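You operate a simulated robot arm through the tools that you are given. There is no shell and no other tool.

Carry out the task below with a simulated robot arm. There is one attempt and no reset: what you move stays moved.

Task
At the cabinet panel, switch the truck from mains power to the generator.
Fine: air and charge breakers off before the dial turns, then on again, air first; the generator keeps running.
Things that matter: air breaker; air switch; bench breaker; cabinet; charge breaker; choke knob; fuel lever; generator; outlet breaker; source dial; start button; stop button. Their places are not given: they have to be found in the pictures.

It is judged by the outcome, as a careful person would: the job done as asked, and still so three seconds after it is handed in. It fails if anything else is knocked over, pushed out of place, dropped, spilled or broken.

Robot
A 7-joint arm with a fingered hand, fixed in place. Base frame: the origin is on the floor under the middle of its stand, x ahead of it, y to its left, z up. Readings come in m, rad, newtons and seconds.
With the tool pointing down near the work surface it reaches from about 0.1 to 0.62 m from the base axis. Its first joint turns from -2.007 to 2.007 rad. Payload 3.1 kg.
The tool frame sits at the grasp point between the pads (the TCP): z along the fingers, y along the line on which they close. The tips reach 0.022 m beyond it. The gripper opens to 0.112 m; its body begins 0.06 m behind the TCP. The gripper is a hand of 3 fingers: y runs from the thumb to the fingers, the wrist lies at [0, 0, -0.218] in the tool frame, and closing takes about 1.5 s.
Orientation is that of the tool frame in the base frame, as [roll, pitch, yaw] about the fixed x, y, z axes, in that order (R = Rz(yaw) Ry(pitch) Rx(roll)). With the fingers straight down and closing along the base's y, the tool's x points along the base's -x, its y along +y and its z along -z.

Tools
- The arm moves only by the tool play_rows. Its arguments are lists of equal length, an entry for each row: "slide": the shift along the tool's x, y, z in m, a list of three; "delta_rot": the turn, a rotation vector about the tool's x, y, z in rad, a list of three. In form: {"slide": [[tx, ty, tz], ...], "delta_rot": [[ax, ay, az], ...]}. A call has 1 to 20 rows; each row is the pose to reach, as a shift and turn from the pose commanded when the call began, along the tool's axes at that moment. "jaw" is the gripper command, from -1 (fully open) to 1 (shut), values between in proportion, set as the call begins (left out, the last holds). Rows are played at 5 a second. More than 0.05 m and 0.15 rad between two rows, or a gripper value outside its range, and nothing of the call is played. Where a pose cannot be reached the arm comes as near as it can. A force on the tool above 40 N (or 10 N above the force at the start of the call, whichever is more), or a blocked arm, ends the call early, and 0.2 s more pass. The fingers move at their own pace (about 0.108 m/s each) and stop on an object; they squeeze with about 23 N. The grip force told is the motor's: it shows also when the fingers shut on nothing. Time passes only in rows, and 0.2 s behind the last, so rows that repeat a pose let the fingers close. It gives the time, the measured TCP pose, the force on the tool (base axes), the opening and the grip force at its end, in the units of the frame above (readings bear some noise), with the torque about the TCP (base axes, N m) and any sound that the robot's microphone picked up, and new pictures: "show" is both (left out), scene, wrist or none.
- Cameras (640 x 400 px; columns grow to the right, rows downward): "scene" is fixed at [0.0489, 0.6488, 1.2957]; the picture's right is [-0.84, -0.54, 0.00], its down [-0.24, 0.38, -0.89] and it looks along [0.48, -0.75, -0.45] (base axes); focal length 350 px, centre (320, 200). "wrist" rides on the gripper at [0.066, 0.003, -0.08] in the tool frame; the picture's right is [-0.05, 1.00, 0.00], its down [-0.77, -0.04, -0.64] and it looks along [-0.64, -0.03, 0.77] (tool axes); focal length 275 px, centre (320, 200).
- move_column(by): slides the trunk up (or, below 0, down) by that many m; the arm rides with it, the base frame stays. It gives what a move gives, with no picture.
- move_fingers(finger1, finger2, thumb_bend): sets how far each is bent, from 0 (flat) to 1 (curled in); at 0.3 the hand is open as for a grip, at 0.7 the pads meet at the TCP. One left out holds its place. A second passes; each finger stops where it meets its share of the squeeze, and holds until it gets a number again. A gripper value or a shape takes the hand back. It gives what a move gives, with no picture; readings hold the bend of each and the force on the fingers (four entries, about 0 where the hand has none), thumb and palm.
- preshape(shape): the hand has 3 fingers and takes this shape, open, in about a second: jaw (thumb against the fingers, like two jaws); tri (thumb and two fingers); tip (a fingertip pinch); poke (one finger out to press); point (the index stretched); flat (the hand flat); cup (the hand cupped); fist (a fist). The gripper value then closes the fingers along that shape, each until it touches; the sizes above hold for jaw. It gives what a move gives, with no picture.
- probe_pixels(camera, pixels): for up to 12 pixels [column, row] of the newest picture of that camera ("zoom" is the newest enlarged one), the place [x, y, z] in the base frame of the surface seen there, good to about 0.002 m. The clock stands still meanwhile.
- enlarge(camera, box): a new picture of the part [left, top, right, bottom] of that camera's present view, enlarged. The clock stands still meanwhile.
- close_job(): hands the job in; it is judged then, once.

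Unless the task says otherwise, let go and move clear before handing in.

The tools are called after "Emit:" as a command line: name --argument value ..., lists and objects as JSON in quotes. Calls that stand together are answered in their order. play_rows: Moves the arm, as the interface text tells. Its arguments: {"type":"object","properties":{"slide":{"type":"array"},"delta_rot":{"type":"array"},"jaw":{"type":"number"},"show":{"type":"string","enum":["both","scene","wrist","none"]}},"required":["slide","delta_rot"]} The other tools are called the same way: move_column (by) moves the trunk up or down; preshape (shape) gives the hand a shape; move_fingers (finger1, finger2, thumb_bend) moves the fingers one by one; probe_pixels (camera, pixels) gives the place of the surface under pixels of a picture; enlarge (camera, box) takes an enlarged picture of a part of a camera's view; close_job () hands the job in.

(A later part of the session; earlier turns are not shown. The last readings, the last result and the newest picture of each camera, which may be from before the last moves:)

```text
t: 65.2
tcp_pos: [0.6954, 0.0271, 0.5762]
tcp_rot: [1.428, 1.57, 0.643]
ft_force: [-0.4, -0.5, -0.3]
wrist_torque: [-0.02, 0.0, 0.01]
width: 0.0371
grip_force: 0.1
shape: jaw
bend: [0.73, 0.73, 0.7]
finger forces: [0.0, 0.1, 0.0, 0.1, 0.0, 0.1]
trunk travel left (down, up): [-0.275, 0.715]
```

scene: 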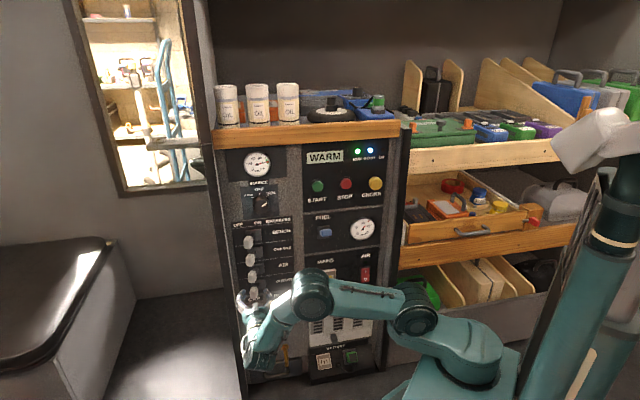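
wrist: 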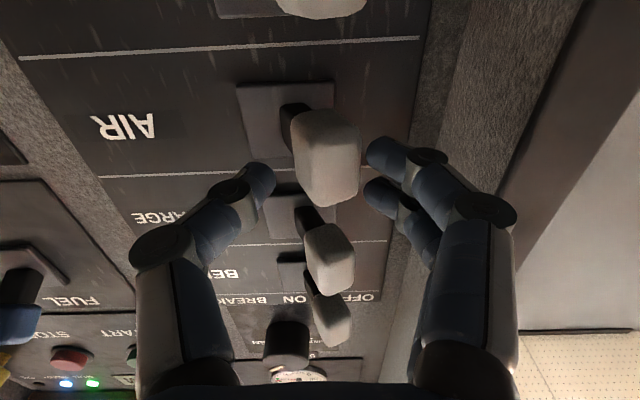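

The air cap is flanked. Now push it right (−y) to ON, ease back a little and retreat.

Emit:
play_rows --slide '[[0.003, -0.006, 0], [0.003, -0.014, 0], [0.003, -0.022, 0], [0.003, -0.03, 0], [0.003, -0.037, 0], [0.003, -0.042, 0], [0.003, -0.042, 0], [0.003, -0.038, 0], [0.003, -0.035, 0], [0.003, -0.035, -0.015], [0.003, -0.035, -0.03], [0.003, -0.035, -0.045], [0.003, -0.035, -0.045]]' --delta_rot '[[0, 0, 0], [0, 0, 0], [0, 0, 0], [0, 0, 0], [0, 0, 0], [0, 0, 0], [0, 0, 0], [0, 0, 0], [0, 0, 0], [0, 0, 0], [0, 0, 0], [0, 0, 0], [0, 0, 0]]'

Emit:
probe_pixels --camera "wrist" --pixels '[[320, 130], [300, 130], [340, 130], [320, 150], [320, 110]]'

Emit:
enlarge --camera "scene" --box '[225, 180, 385, 300]'

```text
t: 68.0
tcp_pos: [0.6403, 0.0337, 0.5723]
tcp_rot: [-1.711, 1.57, -2.496]
ft_force: [0.2, 0.3, -0.6]
wrist_torque: [0.0, 0.0, -0.02]
width: 0.0366
grip_force: 0.1
shape: jaw
bend: [0.73, 0.73, 0.7]
finger forces: [0.0, 0.0, 0.0, 0.0, 0.0, 0.1]
trunk travel left (down, up): [-0.275, 0.715]
```

scene: 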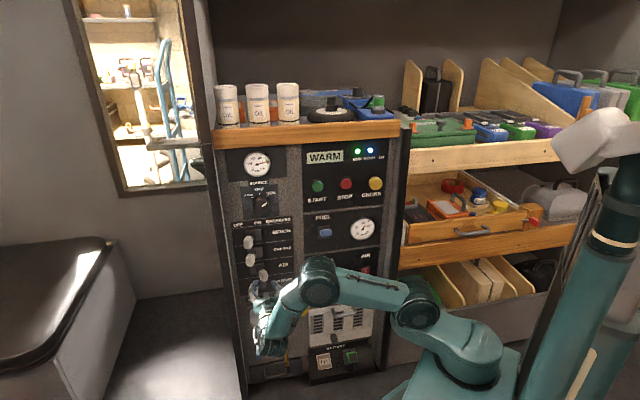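
wrist: 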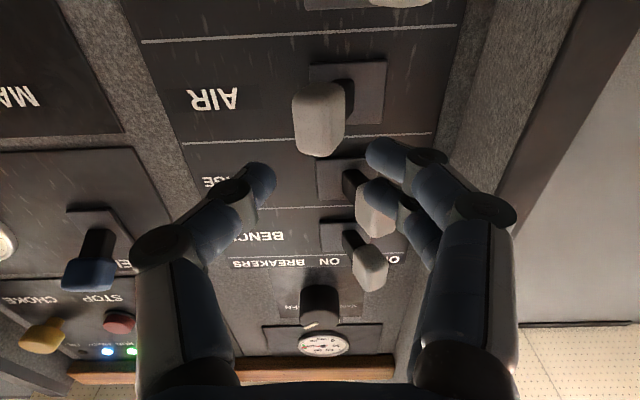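

```text
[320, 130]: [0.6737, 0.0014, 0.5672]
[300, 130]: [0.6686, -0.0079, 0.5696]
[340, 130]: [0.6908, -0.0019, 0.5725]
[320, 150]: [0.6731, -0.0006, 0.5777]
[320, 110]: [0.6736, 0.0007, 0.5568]
```

```text
3.33 times, centred on (305, 240) of scene
```

zoom: 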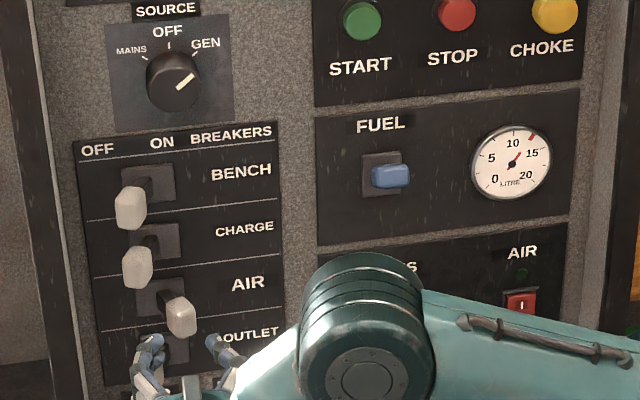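

The air lever is right (ON), but the AIR lamp at (365,262) still looks dark. I'll wait briefly and look closer at the lamp, switch and lever.

Emit:
play_rows --slide '[[0, 0, -0.01], [0, 0, -0.02], [0, 0, -0.02], [0, 0, -0.02], [0, 0, -0.02], [0, 0, -0.02], [0, 0, -0.02], [0, 0, -0.02], [0, 0, -0.02], [0, 0, -0.02]]' --delta_rot '[[0, 0, 0], [0, 0, 0], [0, 0, 0], [0, 0, 0], [0, 0, 0], [0, 0, 0], [0, 0, 0], [0, 0, 0], [0, 0, 0], [0, 0, 0]]'

Emit:
enlarge --camera "scene" --box '[335, 240, 395, 290]'

Emit:
enlarge --camera "scene" --box '[225, 220, 305, 290]'

Emit:
enlarge --camera "scene" --box '[230, 140, 390, 200]'

```text
t: 70.2
tcp_pos: [0.6268, 0.0471, 0.5718]
tcp_rot: [1.712, 1.571, 0.926]
ft_force: [0.1, 0.1, 0.1]
wrist_torque: [-0.03, -0.04, -0.05]
width: 0.0369
grip_force: 0.1
shape: jaw
bend: [0.73, 0.73, 0.7]
finger forces: [0.0, 0.0, 0.0, 0.0, 0.1, 0.0]
trunk travel left (down, up): [-0.275, 0.715]
```

scene: 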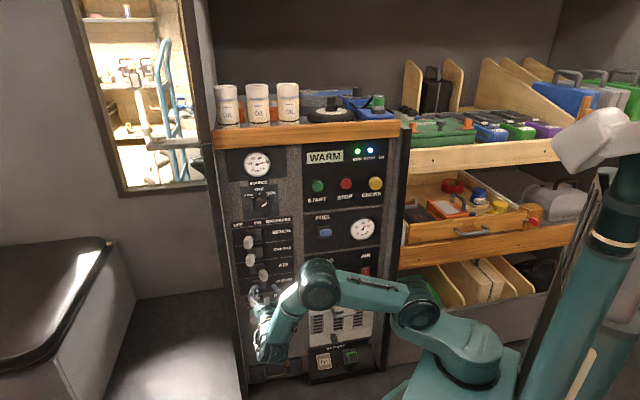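
wrist: 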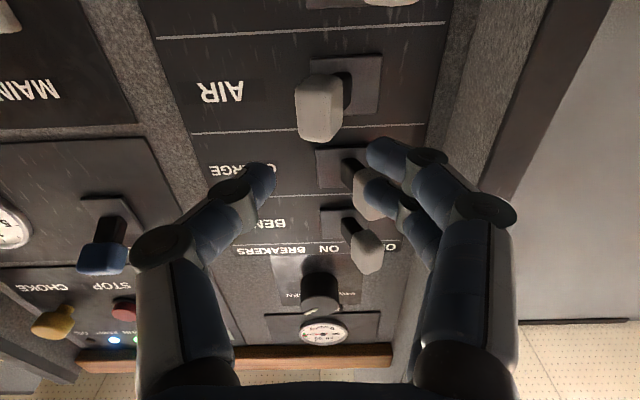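

```text
8.00 times, centred on (365, 265) of scene
```

zoom: 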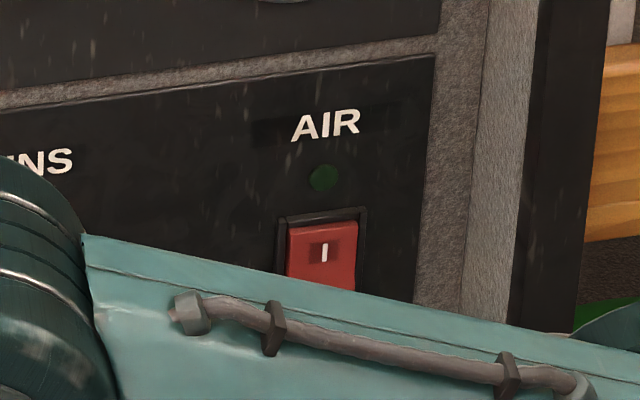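

```text
5.71 times, centred on (265, 255) of scene
```

zoom: 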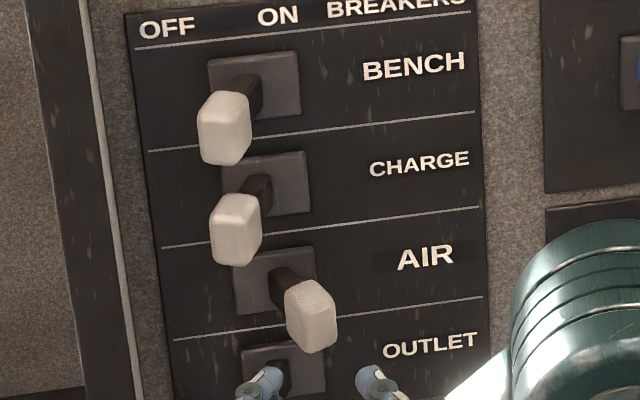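

```text
4.00 times, centred on (310, 170) of scene
```

zoom: 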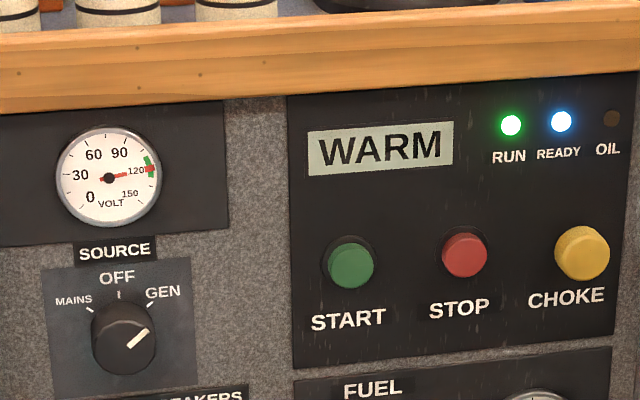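

The lever is fully over at ON, yet the AIR lamp is dark. I'll raise the hand out of the way to see the air rocker and give it time.

Emit:
play_rows --slide '[[-0.04, 0, 0], [-0.08, 0, 0], [-0.12, 0, 0], [-0.16, 0, 0], [-0.2, 0, 0], [-0.24, 0, 0], [-0.24, 0, 0]]' --delta_rot '[[0, 0, 0], [0, 0, 0], [0, 0, 0], [0, 0, 0], [0, 0, 0], [0, 0, 0], [0, 0, 0]]' --show "scene"

Emit:
enlarge --camera "scene" --box '[335, 245, 395, 295]'

Emit:
enlarge --camera "scene" --box '[225, 240, 345, 320]'

```text
t: 71.8
tcp_pos: [0.6267, 0.0476, 0.8161]
tcp_rot: [-1.926, 1.569, -2.711]
ft_force: [0.1, 0.8, 0.9]
wrist_torque: [0.01, -0.01, 0.01]
width: 0.0368
grip_force: 0.0
shape: jaw
bend: [0.73, 0.73, 0.7]
finger forces: [0.1, 0.0, 0.0, 0.1, 0.1, 0.1]
trunk travel left (down, up): [-0.275, 0.715]
```

scene: 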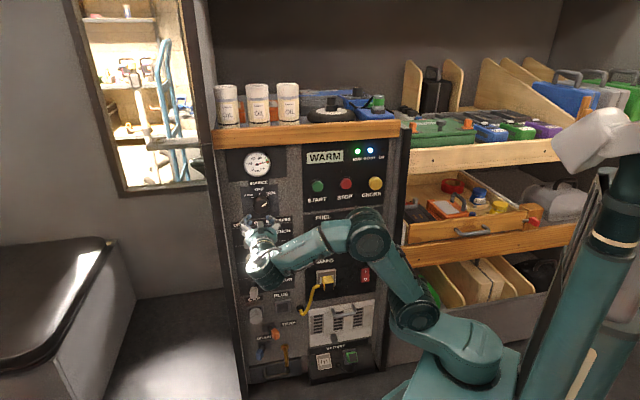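

```text
8.00 times, centred on (365, 270) of scene
```

zoom: 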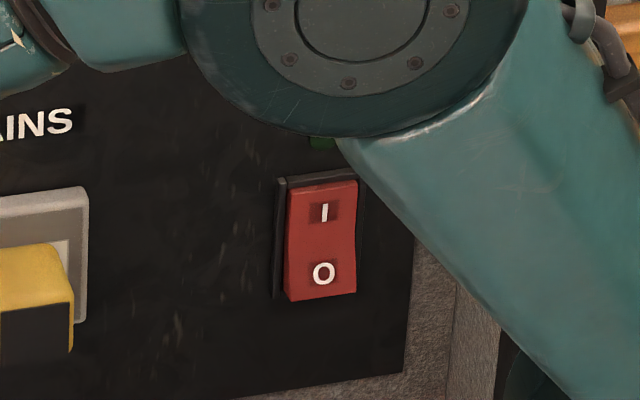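

```text
5.00 times, centred on (285, 280) of scene
```

zoom: 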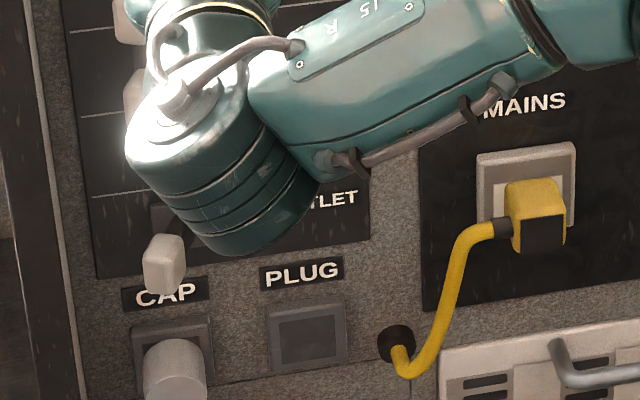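

The rocker still shows its I half pressed in, so the switch wasn't touched. I'll move to standoff at the charge lever, where the lamp is visible, and wait a few seconds to see if the air lamp comes on.

Emit:
play_rows --slide '[[0.04, 0.008, 0], [0.08, 0.016, 0], [0.12, 0.024, 0], [0.16, 0.032, 0], [0.18, 0.0345, 0], [0.18, 0.0345, 0], [0.18, 0.0345, 0], [0.18, 0.0345, 0], [0.18, 0.0345, 0], [0.18, 0.0345, 0], [0.18, 0.0345, 0], [0.18, 0.0345, 0]]' --delta_rot '[[0, 0, 0], [0, 0, 0], [0, 0, 0], [0, 0, 0], [0, 0, 0], [0, 0, 0], [0, 0, 0], [0, 0, 0], [0, 0, 0], [0, 0, 0], [0, 0, 0], [0, 0, 0]]' --jaw 0.1

Emit:
enlarge --camera "scene" --box '[300, 230, 400, 300]'

Emit:
enlarge --camera "wrist" --box '[200, 0, 440, 150]'

```text
t: 74.4
tcp_pos: [0.6499, 0.0707, 0.6294]
tcp_rot: [1.714, 1.57, 0.927]
ft_force: [0.8, -0.2, -0.8]
wrist_torque: [-0.03, 0.02, 0.02]
width: 0.05
grip_force: 0.1
shape: jaw
bend: [0.73, 0.73, 0.7]
finger forces: [0.0, 0.1, 0.0, 0.0, 0.0, 0.0]
trunk travel left (down, up): [-0.275, 0.715]
```

scene: 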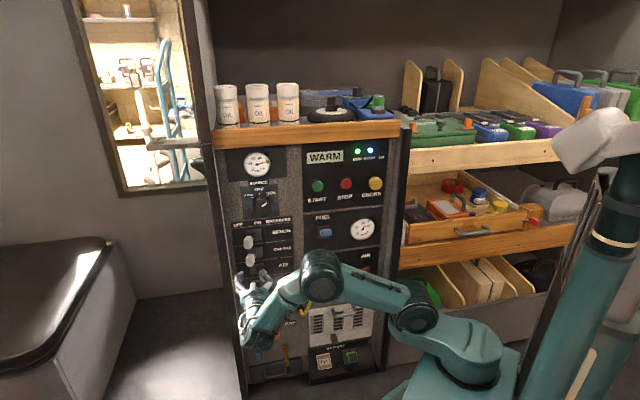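
wrist: 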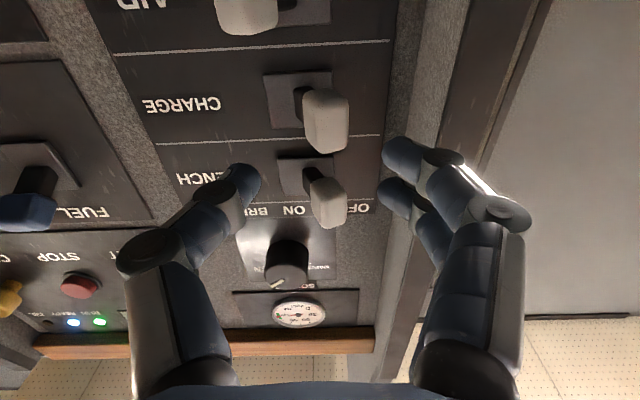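

```text
5.71 times, centred on (350, 265) of scene
```

zoom: 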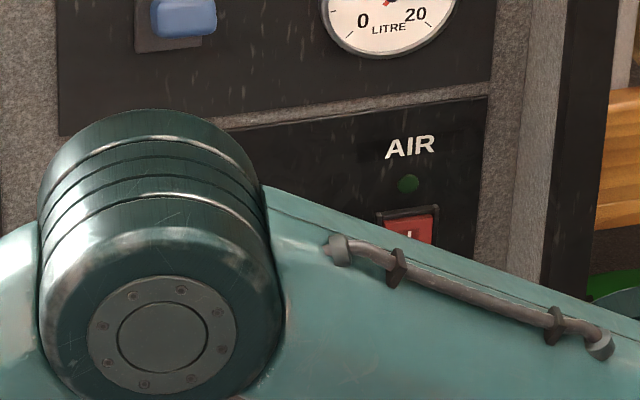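

```text
2.67 times, centred on (320, 75) of wrist
```

zoom: 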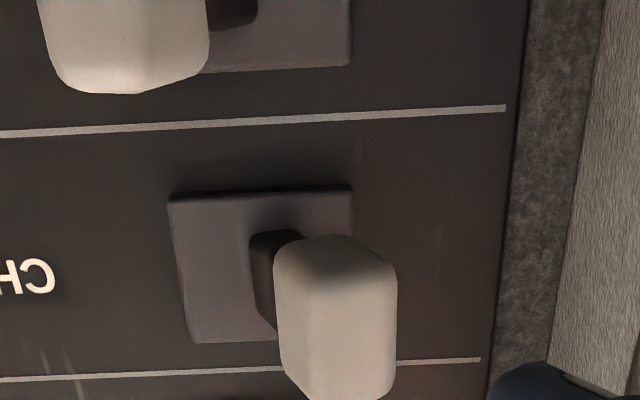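

The lamp is still dark after about 8 s although the lever position matches its original ON position. I'll hold a few more seconds to see whether it restarts after a delay.

Emit:
play_rows --slide '[[0, 0, 0], [0, 0, 0], [0, 0, 0], [0, 0, 0], [0, 0, 0], [0, 0, 0], [0, 0, 0], [0, 0, 0], [0, 0, 0], [0, 0, 0], [0, 0, 0], [0, 0, 0], [0, 0, 0], [0, 0, 0], [0, 0, 0], [0, 0, 0], [0, 0, 0], [0, 0, 0], [0, 0, 0], [0, 0, 0]]' --delta_rot '[[0, 0, 0], [0, 0, 0], [0, 0, 0], [0, 0, 0], [0, 0, 0], [0, 0, 0], [0, 0, 0], [0, 0, 0], [0, 0, 0], [0, 0, 0], [0, 0, 0], [0, 0, 0], [0, 0, 0], [0, 0, 0], [0, 0, 0], [0, 0, 0], [0, 0, 0], [0, 0, 0], [0, 0, 0], [0, 0, 0]]' --show "scene"

Emit:
enlarge --camera "scene" --box '[300, 230, 400, 300]'

Emit:
enlarge --camera "scene" --box '[220, 140, 400, 260]'

```text
t: 78.6
tcp_pos: [0.6488, 0.0707, 0.6295]
tcp_rot: [1.621, 1.57, 0.835]
ft_force: [0.4, 0.0, 0.2]
wrist_torque: [0.02, 0.0, -0.01]
width: 0.0499
grip_force: 0.0
shape: jaw
bend: [0.73, 0.73, 0.7]
finger forces: [0.1, 0.0, 0.0, 0.1, 0.0, 0.0]
trunk travel left (down, up): [-0.275, 0.715]
```

scene: 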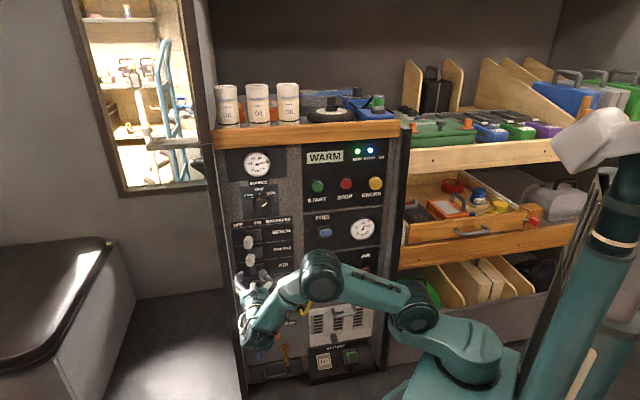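

```text
5.71 times, centred on (350, 265) of scene
```

zoom: 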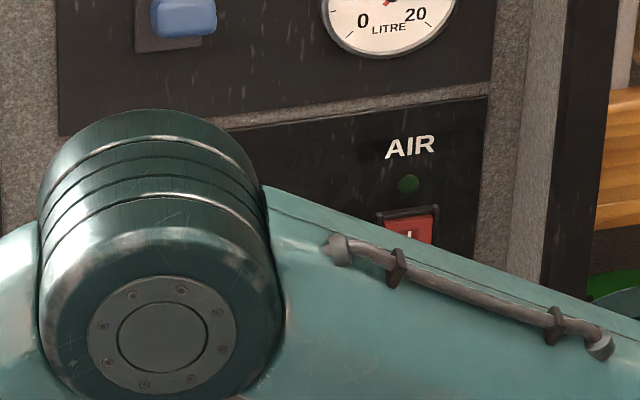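

```text
3.33 times, centred on (310, 200) of scene
```

zoom: 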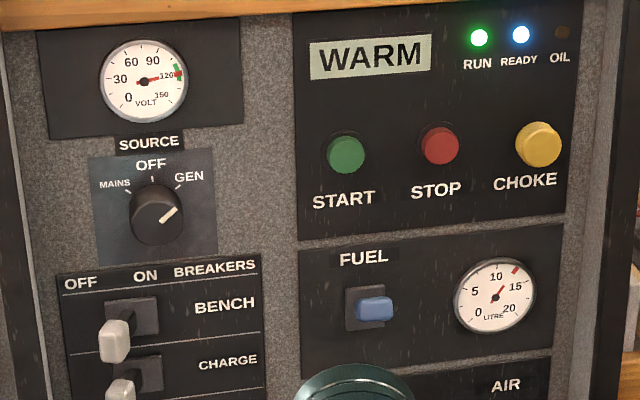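

The lamp is still off after 12 s. I want a closer look at the air rocker, so I'll probe the rocker and lamp positions.

Emit:
probe_pixels --camera "scene" --pixels '[[365.5, 262], [365, 269], [365, 270], [358, 262], [372, 262], [327, 232], [345, 184], [376, 184], [320, 272], [262, 275]]'

```text
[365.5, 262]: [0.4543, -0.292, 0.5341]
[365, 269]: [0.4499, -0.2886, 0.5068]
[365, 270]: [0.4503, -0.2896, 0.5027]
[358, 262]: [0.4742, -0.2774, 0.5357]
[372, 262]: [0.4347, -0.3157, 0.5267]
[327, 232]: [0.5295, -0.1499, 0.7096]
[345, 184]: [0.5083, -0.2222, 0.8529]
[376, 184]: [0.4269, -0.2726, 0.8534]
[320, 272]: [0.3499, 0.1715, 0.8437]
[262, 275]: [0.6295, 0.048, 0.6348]
```

The lamp sits at s≈0.115, z≈0.534, with the rocker's I half at depth ≈0.5225. I'll raise the hand again so I can probe both halves of the rocker and tell which side is pressed.

Emit:
play_rows --slide '[[-0.04, 0, -0.01], [-0.08, 0, -0.02], [-0.12, 0, -0.02], [-0.16, 0, -0.02], [-0.2, 0, -0.02], [-0.2, 0, -0.02]]' --delta_rot '[[0, 0, 0], [0, 0, 0], [0, 0, 0], [0, 0, 0], [0, 0, 0], [0, 0, 0]]' --show "scene"

Emit:
enlarge --camera "scene" --box '[352, 258, 380, 288]'

```text
t: 80.0
tcp_pos: [0.6298, 0.0839, 0.8321]
tcp_rot: [1.357, 1.57, 0.569]
ft_force: [0.9, 0.5, 0.3]
wrist_torque: [-0.01, -0.01, 0.0]
width: 0.0498
grip_force: 0.1
shape: jaw
bend: [0.73, 0.73, 0.7]
finger forces: [0.1, 0.1, 0.0, 0.0, 0.1, 0.1]
trunk travel left (down, up): [-0.275, 0.715]
```

scene: 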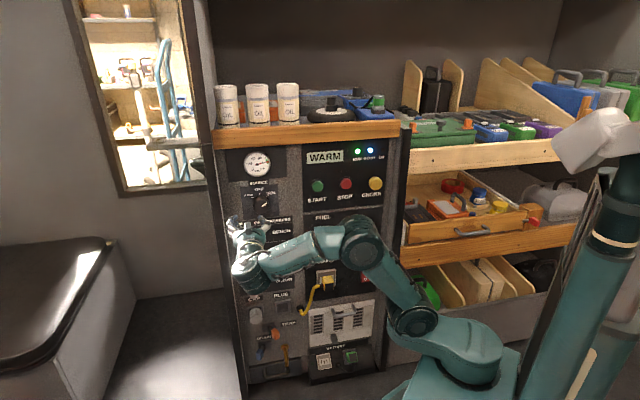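

```text
13.33 times, centred on (366, 273) of scene
```

zoom: 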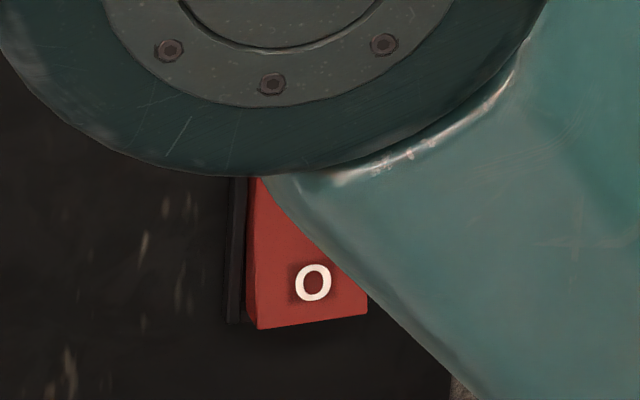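

The O half is visible now; I'll probe its depth at a few points.

Emit:
probe_pixels --camera "zoom" --pixels '[[275, 200], [275, 230], [280, 260], [280, 290], [280, 315], [340, 305], [340, 285], [237, 300], [150, 300], [300, 370]]'

```text
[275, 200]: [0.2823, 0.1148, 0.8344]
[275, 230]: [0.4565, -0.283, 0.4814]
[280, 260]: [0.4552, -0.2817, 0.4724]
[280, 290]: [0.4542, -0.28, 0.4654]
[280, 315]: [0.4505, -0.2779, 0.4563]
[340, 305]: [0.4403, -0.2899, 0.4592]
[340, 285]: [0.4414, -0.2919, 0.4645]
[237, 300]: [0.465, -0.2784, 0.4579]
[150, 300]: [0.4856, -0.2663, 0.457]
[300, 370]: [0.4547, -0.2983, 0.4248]
```

The bottom (O) half protrudes (depth 0.515) and the I half is flush, so the air switch is still ON. I'll go back to the charge standoff and wait longer for the air unit in case it has a restart delay.

Emit:
play_rows --slide '[[0.04, 0, 0.01], [0.08, 0, 0.02], [0.12, 0, 0.02], [0.16, 0, 0.02], [0.199, 0, 0.02], [0.199, 0, 0.02], [0.199, 0, 0.02], [0.199, 0, 0.02], [0.199, 0, 0.02], [0.199, 0, 0.02], [0.199, 0, 0.02], [0.199, 0, 0.02], [0.199, 0, 0.02], [0.199, 0, 0.02], [0.199, 0, 0.02], [0.199, 0, 0.02], [0.199, 0, 0.02], [0.199, 0, 0.02], [0.199, 0, 0.02], [0.199, 0, 0.02]]' --delta_rot '[[0, 0, 0], [0, 0, 0], [0, 0, 0], [0, 0, 0], [0, 0, 0], [0, 0, 0], [0, 0, 0], [0, 0, 0], [0, 0, 0], [0, 0, 0], [0, 0, 0], [0, 0, 0], [0, 0, 0], [0, 0, 0], [0, 0, 0], [0, 0, 0], [0, 0, 0], [0, 0, 0], [0, 0, 0], [0, 0, 0]]' --show "none"

Emit:
play_rows --slide '[[0, 0, 0], [0, 0, 0], [0, 0, 0], [0, 0, 0], [0, 0, 0], [0, 0, 0], [0, 0, 0], [0, 0, 0], [0, 0, 0], [0, 0, 0], [0, 0, 0], [0, 0, 0], [0, 0, 0], [0, 0, 0], [0, 0, 0], [0, 0, 0], [0, 0, 0], [0, 0, 0], [0, 0, 0], [0, 0, 0]]' --delta_rot '[[0, 0, 0], [0, 0, 0], [0, 0, 0], [0, 0, 0], [0, 0, 0], [0, 0, 0], [0, 0, 0], [0, 0, 0], [0, 0, 0], [0, 0, 0], [0, 0, 0], [0, 0, 0], [0, 0, 0], [0, 0, 0], [0, 0, 0], [0, 0, 0], [0, 0, 0], [0, 0, 0], [0, 0, 0], [0, 0, 0]]'

Emit:
enlarge --camera "scene" --box '[300, 230, 400, 300]'

```text
t: 84.2
tcp_pos: [0.6472, 0.0758, 0.6358]
tcp_rot: [1.646, 1.568, 0.864]
ft_force: [-0.2, -0.1, 0.4]
wrist_torque: [-0.01, 0.0, 0.01]
width: 0.0499
grip_force: 0.0
shape: jaw
bend: [0.73, 0.73, 0.7]
finger forces: [0.1, 0.0, 0.0, 0.0, 0.0, 0.0]
trunk travel left (down, up): [-0.275, 0.715]
```

```text
t: 88.4
tcp_pos: [0.6457, 0.0759, 0.6357]
tcp_rot: [1.64, 1.57, 0.853]
ft_force: [-0.3, 0.3, -0.2]
wrist_torque: [0.0, -0.01, -0.04]
width: 0.0502
grip_force: 0.1
shape: jaw
bend: [0.73, 0.73, 0.7]
finger forces: [0.1, 0.0, 0.1, 0.0, 0.0, 0.0]
trunk travel left (down, up): [-0.275, 0.715]
```

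scene: 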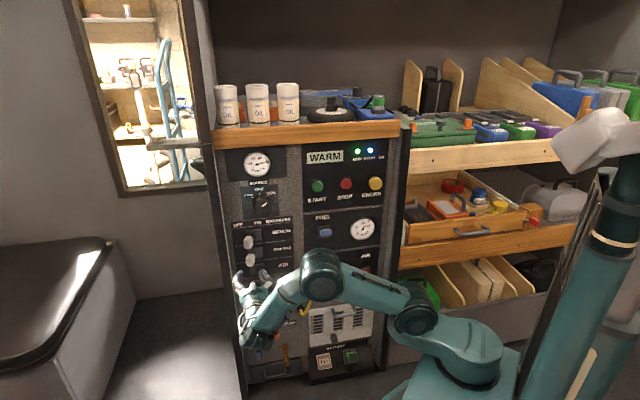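
wrist: 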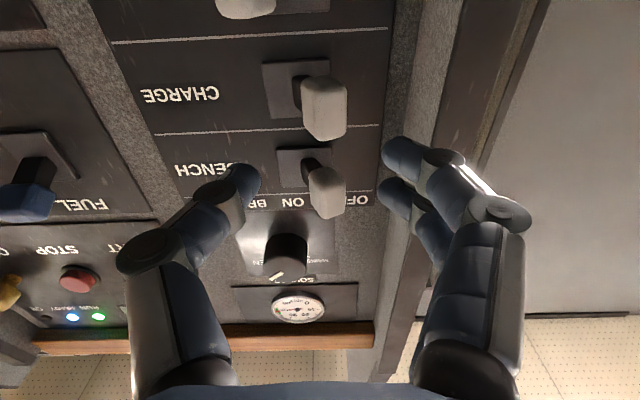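

```text
5.71 times, centred on (350, 265) of scene
```

zoom: 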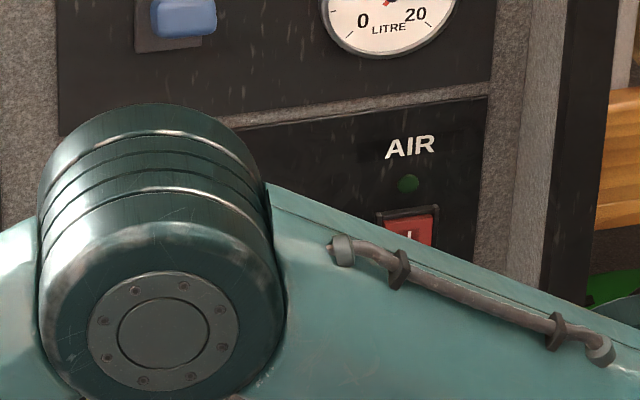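

The lamp is still dark at 22 s. My fork push may have ended about 1 mm short of the lever's end stop, so I'll go back and gently press the air lever further toward ON, watching the force.

Emit:
play_rows --slide '[[0.03, -0.015, 0], [0.064, -0.034, 0], [0.064, -0.034, 0.02], [0.064, -0.034, 0.04], [0.064, -0.034, 0.055], [0.064, -0.034, 0.07], [0.064, -0.034, 0.07]]' --delta_rot '[[0, 0, 0], [0, 0, 0], [0, 0, 0], [0, 0, 0], [0, 0, 0], [0, 0, 0], [0, 0, 0]]' --show "wrist"

```text
t: 90.0
tcp_pos: [0.6751, -0.0011, 0.5699]
tcp_rot: [1.247, 1.57, 0.462]
ft_force: [0.4, 1.0, 0.1]
wrist_torque: [-0.01, 0.02, 0.01]
width: 0.0502
grip_force: 0.0
shape: jaw
bend: [0.73, 0.73, 0.7]
finger forces: [0.0, 0.0, 0.0, 0.0, 0.0, 0.0]
trunk travel left (down, up): [-0.275, 0.715]
```

wrist: 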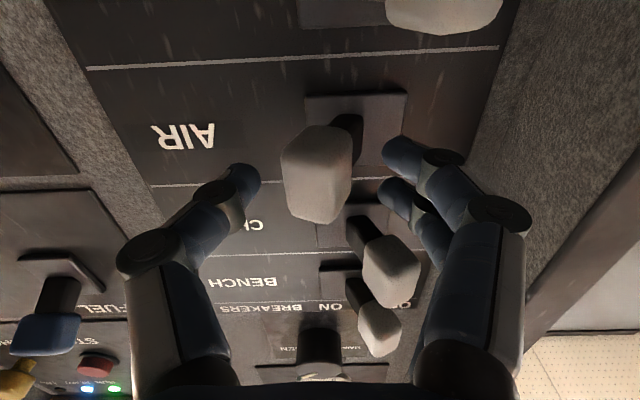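

The air cap is between the tips with clearance. I'll push right in small steps and read the finger forces.

Emit:
play_rows --slide '[[0, -0.004, 0], [0, -0.008, 0], [0, -0.012, 0], [0, -0.014, 0], [0, -0.014, 0]]' --delta_rot '[[0, 0, 0], [0, 0, 0], [0, 0, 0], [0, 0, 0], [0, 0, 0]]' --show "none"

Emit:
play_rows --slide '[[0, -0.002, 0], [0, -0.002, 0]]' --delta_rot '[[0, 0, 0], [0, 0, 0]]' --show "none"

```text
t: 91.2
tcp_pos: [0.6651, -0.0119, 0.5697]
tcp_rot: [2.633, 1.57, 1.846]
ft_force: [2.1, 1.1, 1.4]
wrist_torque: [0.0, -0.05, 0.07]
width: 0.0521
grip_force: 0.1
shape: jaw
bend: [0.73, 0.73, 0.7]
finger forces: [1.2, 1.1, 0.0, 0.0, 0.0, 0.1]
trunk travel left (down, up): [-0.275, 0.715]
```

```text
t: 91.8
tcp_pos: [0.6648, -0.0118, 0.5699]
tcp_rot: [-0.982, 1.569, -1.769]
ft_force: [1.4, 3.7, 0.5]
wrist_torque: [0.03, -0.04, 0.1]
width: 0.0531
grip_force: 0.0
shape: jaw
bend: [0.72, 0.72, 0.7]
finger forces: [1.8, 1.8, 0.1, 0.1, 0.1, 0.0]
trunk travel left (down, up): [-0.275, 0.715]
```

The fingers now press the lever against its stop (about 3.6 N). I'll check the lamp.

Emit:
play_rows --slide '[[0, -0.002, 0], [0, -0.002, 0]]' --delta_rot '[[0, 0, 0], [0, 0, 0]]'

Emit:
enlarge --camera "scene" --box '[300, 230, 400, 300]'

```text
t: 92.4
tcp_pos: [0.6628, -0.013, 0.5695]
tcp_rot: [2.307, 1.571, 1.521]
ft_force: [2.4, 6.0, 0.7]
wrist_torque: [-0.01, -0.02, 0.18]
width: 0.0544
grip_force: 0.0
shape: jaw
bend: [0.72, 0.72, 0.7]
finger forces: [2.7, 2.8, 0.0, 0.0, 0.0, 0.0]
trunk travel left (down, up): [-0.275, 0.715]
```

scene: 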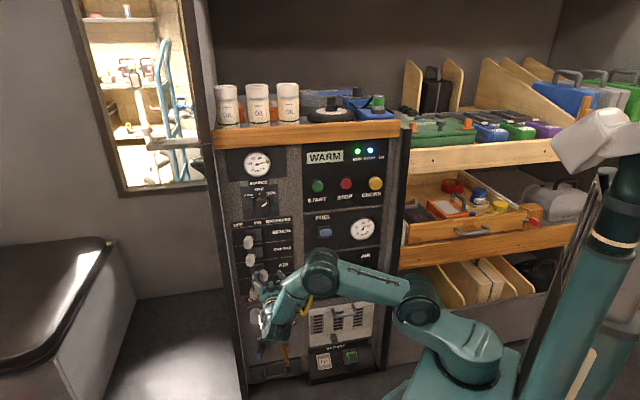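
wrist: 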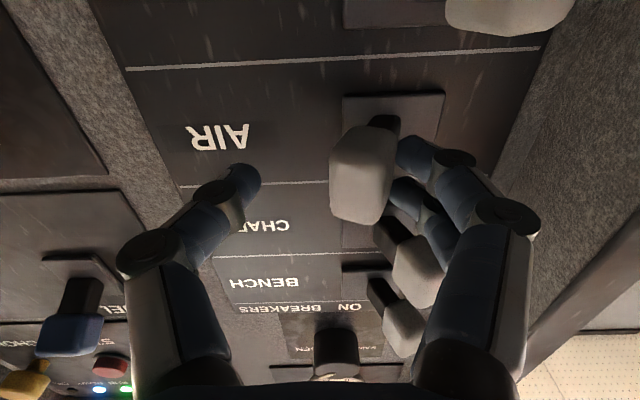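

```text
5.71 times, centred on (350, 265) of scene
```

zoom: 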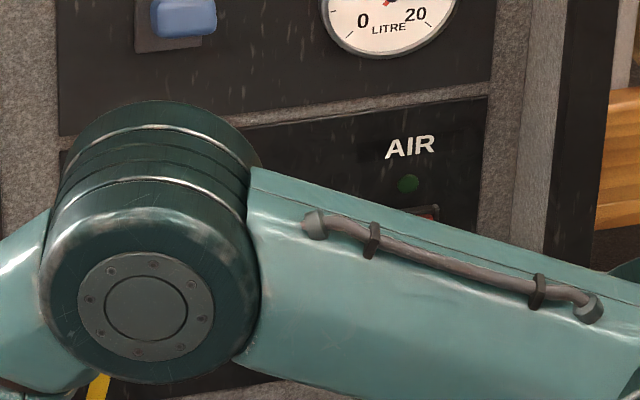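

The lever is firmly at its ON stop (about 6 N), so the breaker is on; the lamp doesn't depend on lever travel. I'll back off without disturbing it and move to the charge lever at standoff.

Emit:
play_rows --slide '[[0, 0.008, 0], [0, 0.015, 0], [0, 0.015, -0.02], [0, 0.015, -0.04], [0, 0.015, -0.06], [-0.025, 0.03, -0.06], [-0.05, 0.045, -0.06], [-0.064, 0.052, -0.06], [-0.064, 0.052, -0.06]]' --delta_rot '[[0, 0, 0], [0, 0, 0], [0, 0, 0], [0, 0, 0], [0, 0, 0], [0, 0, 0], [0, 0, 0], [0, 0, 0], [0, 0, 0]]'

Emit:
enlarge --camera "scene" --box '[225, 220, 305, 290]'

Emit:
probe_pixels --camera "wrist" --pixels '[[320, 130], [300, 130], [340, 130], [320, 110], [240, 15], [345, 150]]'

```text
t: 94.4
tcp_pos: [0.6582, 0.0646, 0.6337]
tcp_rot: [1.035, 1.569, 0.252]
ft_force: [-0.4, -0.5, -0.1]
wrist_torque: [0.01, -0.01, 0.0]
width: 0.0506
grip_force: 0.1
shape: jaw
bend: [0.73, 0.73, 0.7]
finger forces: [0.0, 0.1, 0.1, 0.0, 0.1, 0.0]
trunk travel left (down, up): [-0.275, 0.715]
```

scene: 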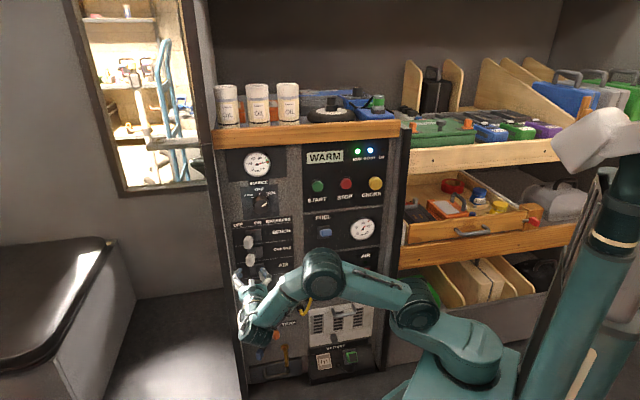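
wrist: 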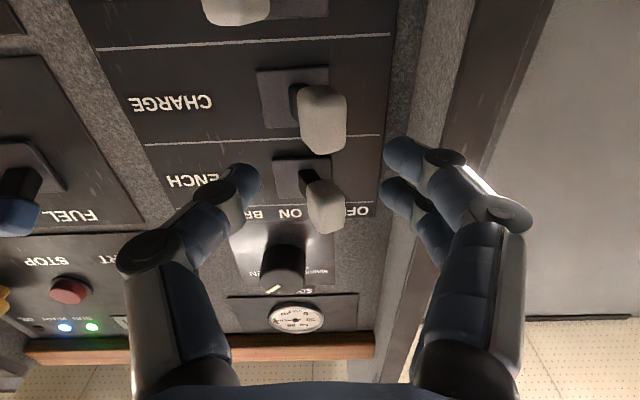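

```text
5.71 times, centred on (265, 255) of scene
```

zoom: 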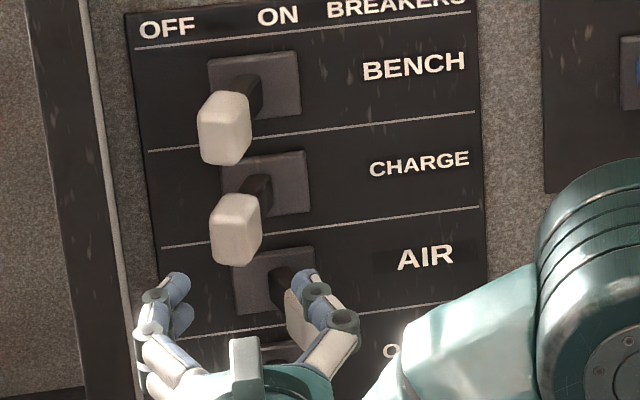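

```text
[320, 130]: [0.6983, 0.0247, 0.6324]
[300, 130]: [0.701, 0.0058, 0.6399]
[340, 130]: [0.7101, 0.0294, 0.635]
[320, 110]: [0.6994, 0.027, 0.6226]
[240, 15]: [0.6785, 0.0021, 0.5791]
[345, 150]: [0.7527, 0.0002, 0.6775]
```

Hand is aligned at charge standoff; air lever confirmed ON. Since charge should follow only once air is up, I'll wait a while longer and watch the AIR lamp before switching charge.

Emit:
play_rows --slide '[[0, 0, 0], [0, 0, 0], [0, 0, 0], [0, 0, 0], [0, 0, 0], [0, 0, 0], [0, 0, 0], [0, 0, 0], [0, 0, 0], [0, 0, 0], [0, 0, 0], [0, 0, 0], [0, 0, 0], [0, 0, 0], [0, 0, 0], [0, 0, 0], [0, 0, 0], [0, 0, 0], [0, 0, 0], [0, 0, 0]]' --delta_rot '[[0, 0, 0], [0, 0, 0], [0, 0, 0], [0, 0, 0], [0, 0, 0], [0, 0, 0], [0, 0, 0], [0, 0, 0], [0, 0, 0], [0, 0, 0], [0, 0, 0], [0, 0, 0], [0, 0, 0], [0, 0, 0], [0, 0, 0], [0, 0, 0], [0, 0, 0], [0, 0, 0], [0, 0, 0], [0, 0, 0]]' --show "none"

Emit:
play_rows --slide '[[0, 0, 0], [0, 0, 0], [0, 0, 0], [0, 0, 0], [0, 0, 0], [0, 0, 0], [0, 0, 0], [0, 0, 0], [0, 0, 0], [0, 0, 0], [0, 0, 0], [0, 0, 0], [0, 0, 0], [0, 0, 0], [0, 0, 0], [0, 0, 0], [0, 0, 0], [0, 0, 0], [0, 0, 0], [0, 0, 0]]' --delta_rot '[[0, 0, 0], [0, 0, 0], [0, 0, 0], [0, 0, 0], [0, 0, 0], [0, 0, 0], [0, 0, 0], [0, 0, 0], [0, 0, 0], [0, 0, 0], [0, 0, 0], [0, 0, 0], [0, 0, 0], [0, 0, 0], [0, 0, 0], [0, 0, 0], [0, 0, 0], [0, 0, 0], [0, 0, 0], [0, 0, 0]]' --show "scene"

Emit:
enlarge --camera "scene" --box '[300, 230, 400, 300]'

```text
t: 98.6
tcp_pos: [0.658, 0.0659, 0.6346]
tcp_rot: [-1.648, 1.571, -2.432]
ft_force: [-0.5, -0.7, -0.4]
wrist_torque: [0.01, 0.0, 0.0]
width: 0.0506
grip_force: 0.0
shape: jaw
bend: [0.73, 0.73, 0.7]
finger forces: [0.1, 0.1, 0.0, 0.0, 0.1, 0.0]
trunk travel left (down, up): [-0.275, 0.715]
```

```text
t: 102.8
tcp_pos: [0.6583, 0.0649, 0.634]
tcp_rot: [-1.633, 1.57, -2.421]
ft_force: [-0.1, -0.1, 1.3]
wrist_torque: [-0.03, 0.02, 0.02]
width: 0.0503
grip_force: 0.1
shape: jaw
bend: [0.73, 0.73, 0.7]
finger forces: [0.0, 0.1, 0.0, 0.0, 0.0, 0.1]
trunk travel left (down, up): [-0.275, 0.715]
```

scene: 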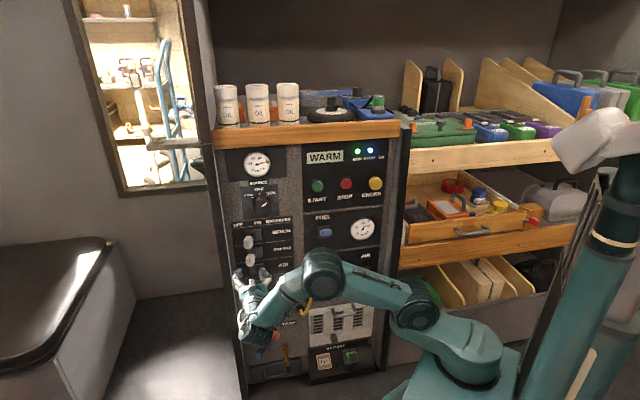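

```text
5.71 times, centred on (350, 265) of scene
```

zoom: 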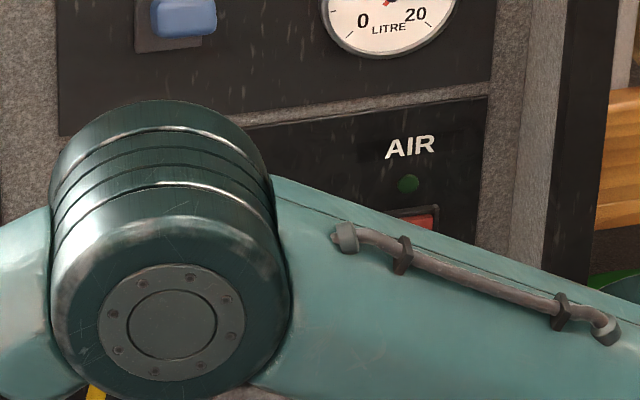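

Still dark at t=103. I'll wait another ~25 s before deciding.

Emit:
play_rows --slide '[[0, 0, 0], [0, 0, 0], [0, 0, 0], [0, 0, 0], [0, 0, 0], [0, 0, 0], [0, 0, 0], [0, 0, 0], [0, 0, 0], [0, 0, 0], [0, 0, 0], [0, 0, 0], [0, 0, 0], [0, 0, 0], [0, 0, 0], [0, 0, 0], [0, 0, 0], [0, 0, 0], [0, 0, 0], [0, 0, 0]]' --delta_rot '[[0, 0, 0], [0, 0, 0], [0, 0, 0], [0, 0, 0], [0, 0, 0], [0, 0, 0], [0, 0, 0], [0, 0, 0], [0, 0, 0], [0, 0, 0], [0, 0, 0], [0, 0, 0], [0, 0, 0], [0, 0, 0], [0, 0, 0], [0, 0, 0], [0, 0, 0], [0, 0, 0], [0, 0, 0], [0, 0, 0]]' --show "none"

Emit:
play_rows --slide '[[0, 0, 0], [0, 0, 0], [0, 0, 0], [0, 0, 0], [0, 0, 0], [0, 0, 0], [0, 0, 0], [0, 0, 0], [0, 0, 0], [0, 0, 0], [0, 0, 0], [0, 0, 0], [0, 0, 0], [0, 0, 0], [0, 0, 0], [0, 0, 0], [0, 0, 0], [0, 0, 0], [0, 0, 0], [0, 0, 0]]' --delta_rot '[[0, 0, 0], [0, 0, 0], [0, 0, 0], [0, 0, 0], [0, 0, 0], [0, 0, 0], [0, 0, 0], [0, 0, 0], [0, 0, 0], [0, 0, 0], [0, 0, 0], [0, 0, 0], [0, 0, 0], [0, 0, 0], [0, 0, 0], [0, 0, 0], [0, 0, 0], [0, 0, 0], [0, 0, 0], [0, 0, 0]]' --show "none"

Emit:
play_rows --slide '[[0, 0, 0], [0, 0, 0], [0, 0, 0], [0, 0, 0], [0, 0, 0], [0, 0, 0], [0, 0, 0], [0, 0, 0], [0, 0, 0], [0, 0, 0], [0, 0, 0], [0, 0, 0], [0, 0, 0], [0, 0, 0], [0, 0, 0], [0, 0, 0], [0, 0, 0], [0, 0, 0], [0, 0, 0], [0, 0, 0]]' --delta_rot '[[0, 0, 0], [0, 0, 0], [0, 0, 0], [0, 0, 0], [0, 0, 0], [0, 0, 0], [0, 0, 0], [0, 0, 0], [0, 0, 0], [0, 0, 0], [0, 0, 0], [0, 0, 0], [0, 0, 0], [0, 0, 0], [0, 0, 0], [0, 0, 0], [0, 0, 0], [0, 0, 0], [0, 0, 0], [0, 0, 0]]' --show "none"

Emit:
play_rows --slide '[[0, 0, 0], [0, 0, 0], [0, 0, 0], [0, 0, 0], [0, 0, 0], [0, 0, 0], [0, 0, 0], [0, 0, 0], [0, 0, 0], [0, 0, 0], [0, 0, 0], [0, 0, 0], [0, 0, 0], [0, 0, 0], [0, 0, 0], [0, 0, 0], [0, 0, 0], [0, 0, 0], [0, 0, 0], [0, 0, 0]]' --delta_rot '[[0, 0, 0], [0, 0, 0], [0, 0, 0], [0, 0, 0], [0, 0, 0], [0, 0, 0], [0, 0, 0], [0, 0, 0], [0, 0, 0], [0, 0, 0], [0, 0, 0], [0, 0, 0], [0, 0, 0], [0, 0, 0], [0, 0, 0], [0, 0, 0], [0, 0, 0], [0, 0, 0], [0, 0, 0], [0, 0, 0]]' --show "none"

Emit:
play_rows --slide '[[0, 0, 0], [0, 0, 0], [0, 0, 0], [0, 0, 0], [0, 0, 0], [0, 0, 0], [0, 0, 0], [0, 0, 0], [0, 0, 0], [0, 0, 0], [0, 0, 0], [0, 0, 0], [0, 0, 0], [0, 0, 0], [0, 0, 0], [0, 0, 0], [0, 0, 0], [0, 0, 0], [0, 0, 0], [0, 0, 0]]' --delta_rot '[[0, 0, 0], [0, 0, 0], [0, 0, 0], [0, 0, 0], [0, 0, 0], [0, 0, 0], [0, 0, 0], [0, 0, 0], [0, 0, 0], [0, 0, 0], [0, 0, 0], [0, 0, 0], [0, 0, 0], [0, 0, 0], [0, 0, 0], [0, 0, 0], [0, 0, 0], [0, 0, 0], [0, 0, 0], [0, 0, 0]]' --show "none"

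Emit:
play_rows --slide '[[0, 0, 0], [0, 0, 0], [0, 0, 0], [0, 0, 0], [0, 0, 0], [0, 0, 0], [0, 0, 0], [0, 0, 0], [0, 0, 0], [0, 0, 0], [0, 0, 0], [0, 0, 0], [0, 0, 0], [0, 0, 0], [0, 0, 0], [0, 0, 0], [0, 0, 0], [0, 0, 0], [0, 0, 0], [0, 0, 0]]' --delta_rot '[[0, 0, 0], [0, 0, 0], [0, 0, 0], [0, 0, 0], [0, 0, 0], [0, 0, 0], [0, 0, 0], [0, 0, 0], [0, 0, 0], [0, 0, 0], [0, 0, 0], [0, 0, 0], [0, 0, 0], [0, 0, 0], [0, 0, 0], [0, 0, 0], [0, 0, 0], [0, 0, 0], [0, 0, 0], [0, 0, 0]]' --show "scene"

Emit:
enlarge --camera "scene" --box '[300, 230, 400, 300]'

Emit:
enlarge --camera "scene" --box '[220, 140, 400, 260]'

```text
t: 107.0
tcp_pos: [0.6584, 0.0649, 0.6358]
tcp_rot: [-1.628, 1.57, -2.414]
ft_force: [0.2, 0.0, 0.3]
wrist_torque: [-0.04, -0.01, 0.04]
width: 0.0504
grip_force: 0.0
shape: jaw
bend: [0.73, 0.73, 0.7]
finger forces: [0.0, 0.0, 0.0, 0.1, 0.0, 0.0]
trunk travel left (down, up): [-0.275, 0.715]
```

```text
t: 111.2
tcp_pos: [0.6586, 0.0649, 0.6351]
tcp_rot: [1.531, 1.57, 0.747]
ft_force: [-0.4, -0.1, 0.5]
wrist_torque: [0.0, 0.02, 0.0]
width: 0.0506
grip_force: 0.1
shape: jaw
bend: [0.73, 0.73, 0.7]
finger forces: [0.0, 0.0, 0.1, 0.0, 0.0, 0.1]
trunk travel left (down, up): [-0.275, 0.715]
```

```text
t: 115.4
tcp_pos: [0.6583, 0.0657, 0.6335]
tcp_rot: [-1.628, 1.571, -2.413]
ft_force: [0.6, 0.4, 0.7]
wrist_torque: [0.0, 0.02, 0.06]
width: 0.0506
grip_force: 0.1
shape: jaw
bend: [0.73, 0.73, 0.7]
finger forces: [0.1, 0.1, 0.0, 0.1, 0.0, 0.0]
trunk travel left (down, up): [-0.275, 0.715]
```

```text
t: 119.6
tcp_pos: [0.6583, 0.0654, 0.6343]
tcp_rot: [-1.643, 1.57, -2.428]
ft_force: [-0.1, -0.4, 0.6]
wrist_torque: [0.0, -0.01, 0.02]
width: 0.0503
grip_force: 0.0
shape: jaw
bend: [0.73, 0.73, 0.7]
finger forces: [0.0, 0.1, 0.0, 0.0, 0.1, 0.1]
trunk travel left (down, up): [-0.275, 0.715]
```

```text
t: 123.8
tcp_pos: [0.6582, 0.0648, 0.6353]
tcp_rot: [-1.571, 1.57, -2.355]
ft_force: [-0.4, 0.5, -0.3]
wrist_torque: [-0.01, -0.03, -0.01]
width: 0.0504
grip_force: 0.1
shape: jaw
bend: [0.73, 0.73, 0.7]
finger forces: [0.0, 0.1, 0.1, 0.0, 0.0, 0.0]
trunk travel left (down, up): [-0.275, 0.715]
```

```text
t: 128.0
tcp_pos: [0.6586, 0.0652, 0.6354]
tcp_rot: [1.529, 1.569, 0.745]
ft_force: [0.0, 0.1, 0.6]
wrist_torque: [0.0, 0.01, 0.02]
width: 0.0506
grip_force: 0.1
shape: jaw
bend: [0.73, 0.73, 0.7]
finger forces: [0.0, 0.1, 0.0, 0.0, 0.1, 0.0]
trunk travel left (down, up): [-0.275, 0.715]
```

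scene: 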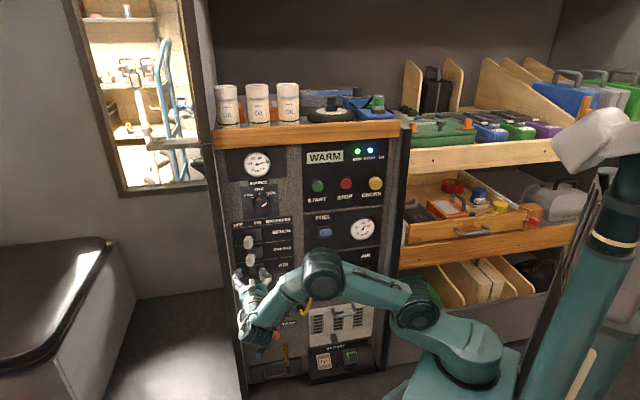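

```text
5.71 times, centred on (350, 265) of scene
```

zoom: 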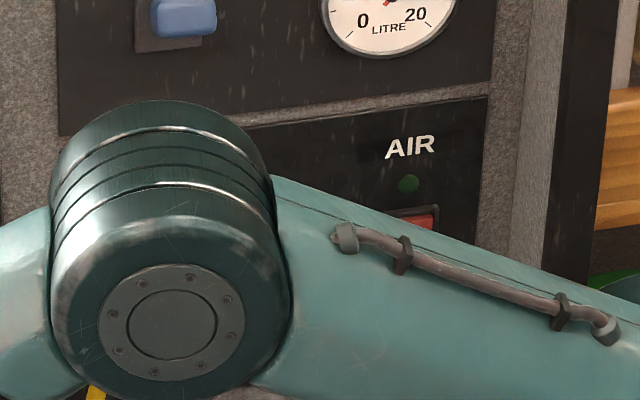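

```text
3.33 times, centred on (310, 200) of scene
```

zoom: 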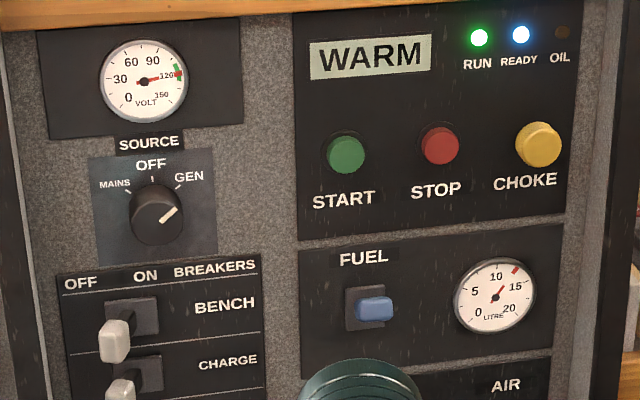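

At t=128 the AIR lamp is still dark, while volts are 120 and RUN/READY are lit. Before switching charge, I want a close look at the AIR lamp/switch, so I'll back off and carry the hand to the right, pitched 45° down, well clear of the panel (depth ≤0.38).

Emit:
play_rows --slide '[[0, 0, -0.04], [0.01, -0.04, -0.04], [0.021, -0.08, -0.04], [0.031, -0.12, -0.04], [0.042, -0.16, -0.04], [0.052, -0.2, -0.04], [0.062, -0.24, -0.04], [0.073, -0.28, -0.04], [0.083, -0.32, -0.04], [0.094, -0.36, -0.04], [0.104, -0.3975, -0.04], [0.104, -0.3975, -0.04]]' --delta_rot '[[0, 0, 0], [0, 0.0785, 0], [0, 0.157, 0], [0, 0.2355, 0], [0, 0.314, 0], [0, 0.3925, 0], [0, 0.471, 0], [0, 0.5495, 0], [0, 0.628, 0], [0, 0.7065, 0], [0, 0.785, 0], [0, 0.785, 0]]' --jaw -0.5

```text
t: 130.6
tcp_pos: [0.3478, -0.1894, 0.5296]
tcp_rot: [3.141, 0.786, 2.357]
ft_force: [-0.1, -0.1, -0.7]
wrist_torque: [-0.04, -0.06, 0.0]
width: 0.0839
grip_force: 0.0
shape: jaw
bend: [0.64, 0.64, 0.6]
finger forces: [0.0, 0.1, 0.1, 0.1, 0.0, 0.0]
trunk travel left (down, up): [-0.275, 0.715]
```

scene: 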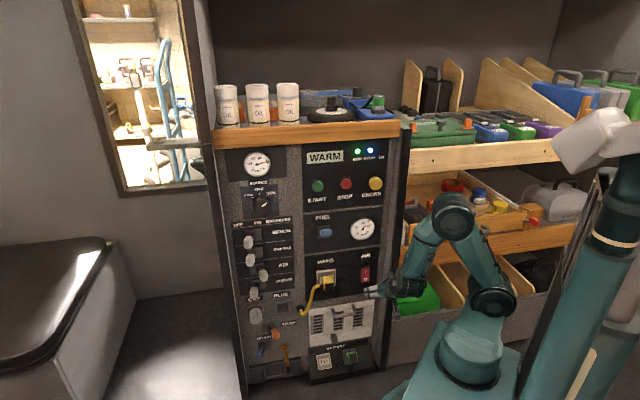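
wrist: 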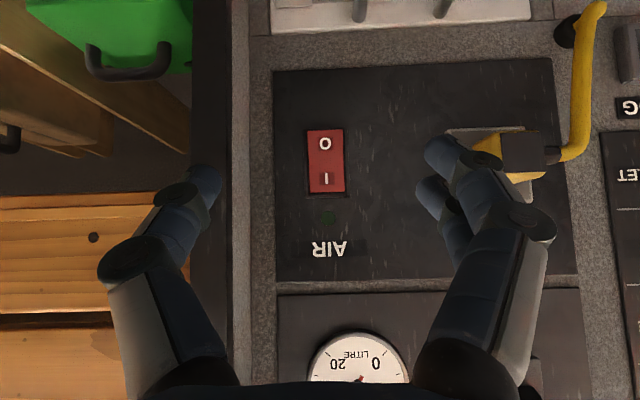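

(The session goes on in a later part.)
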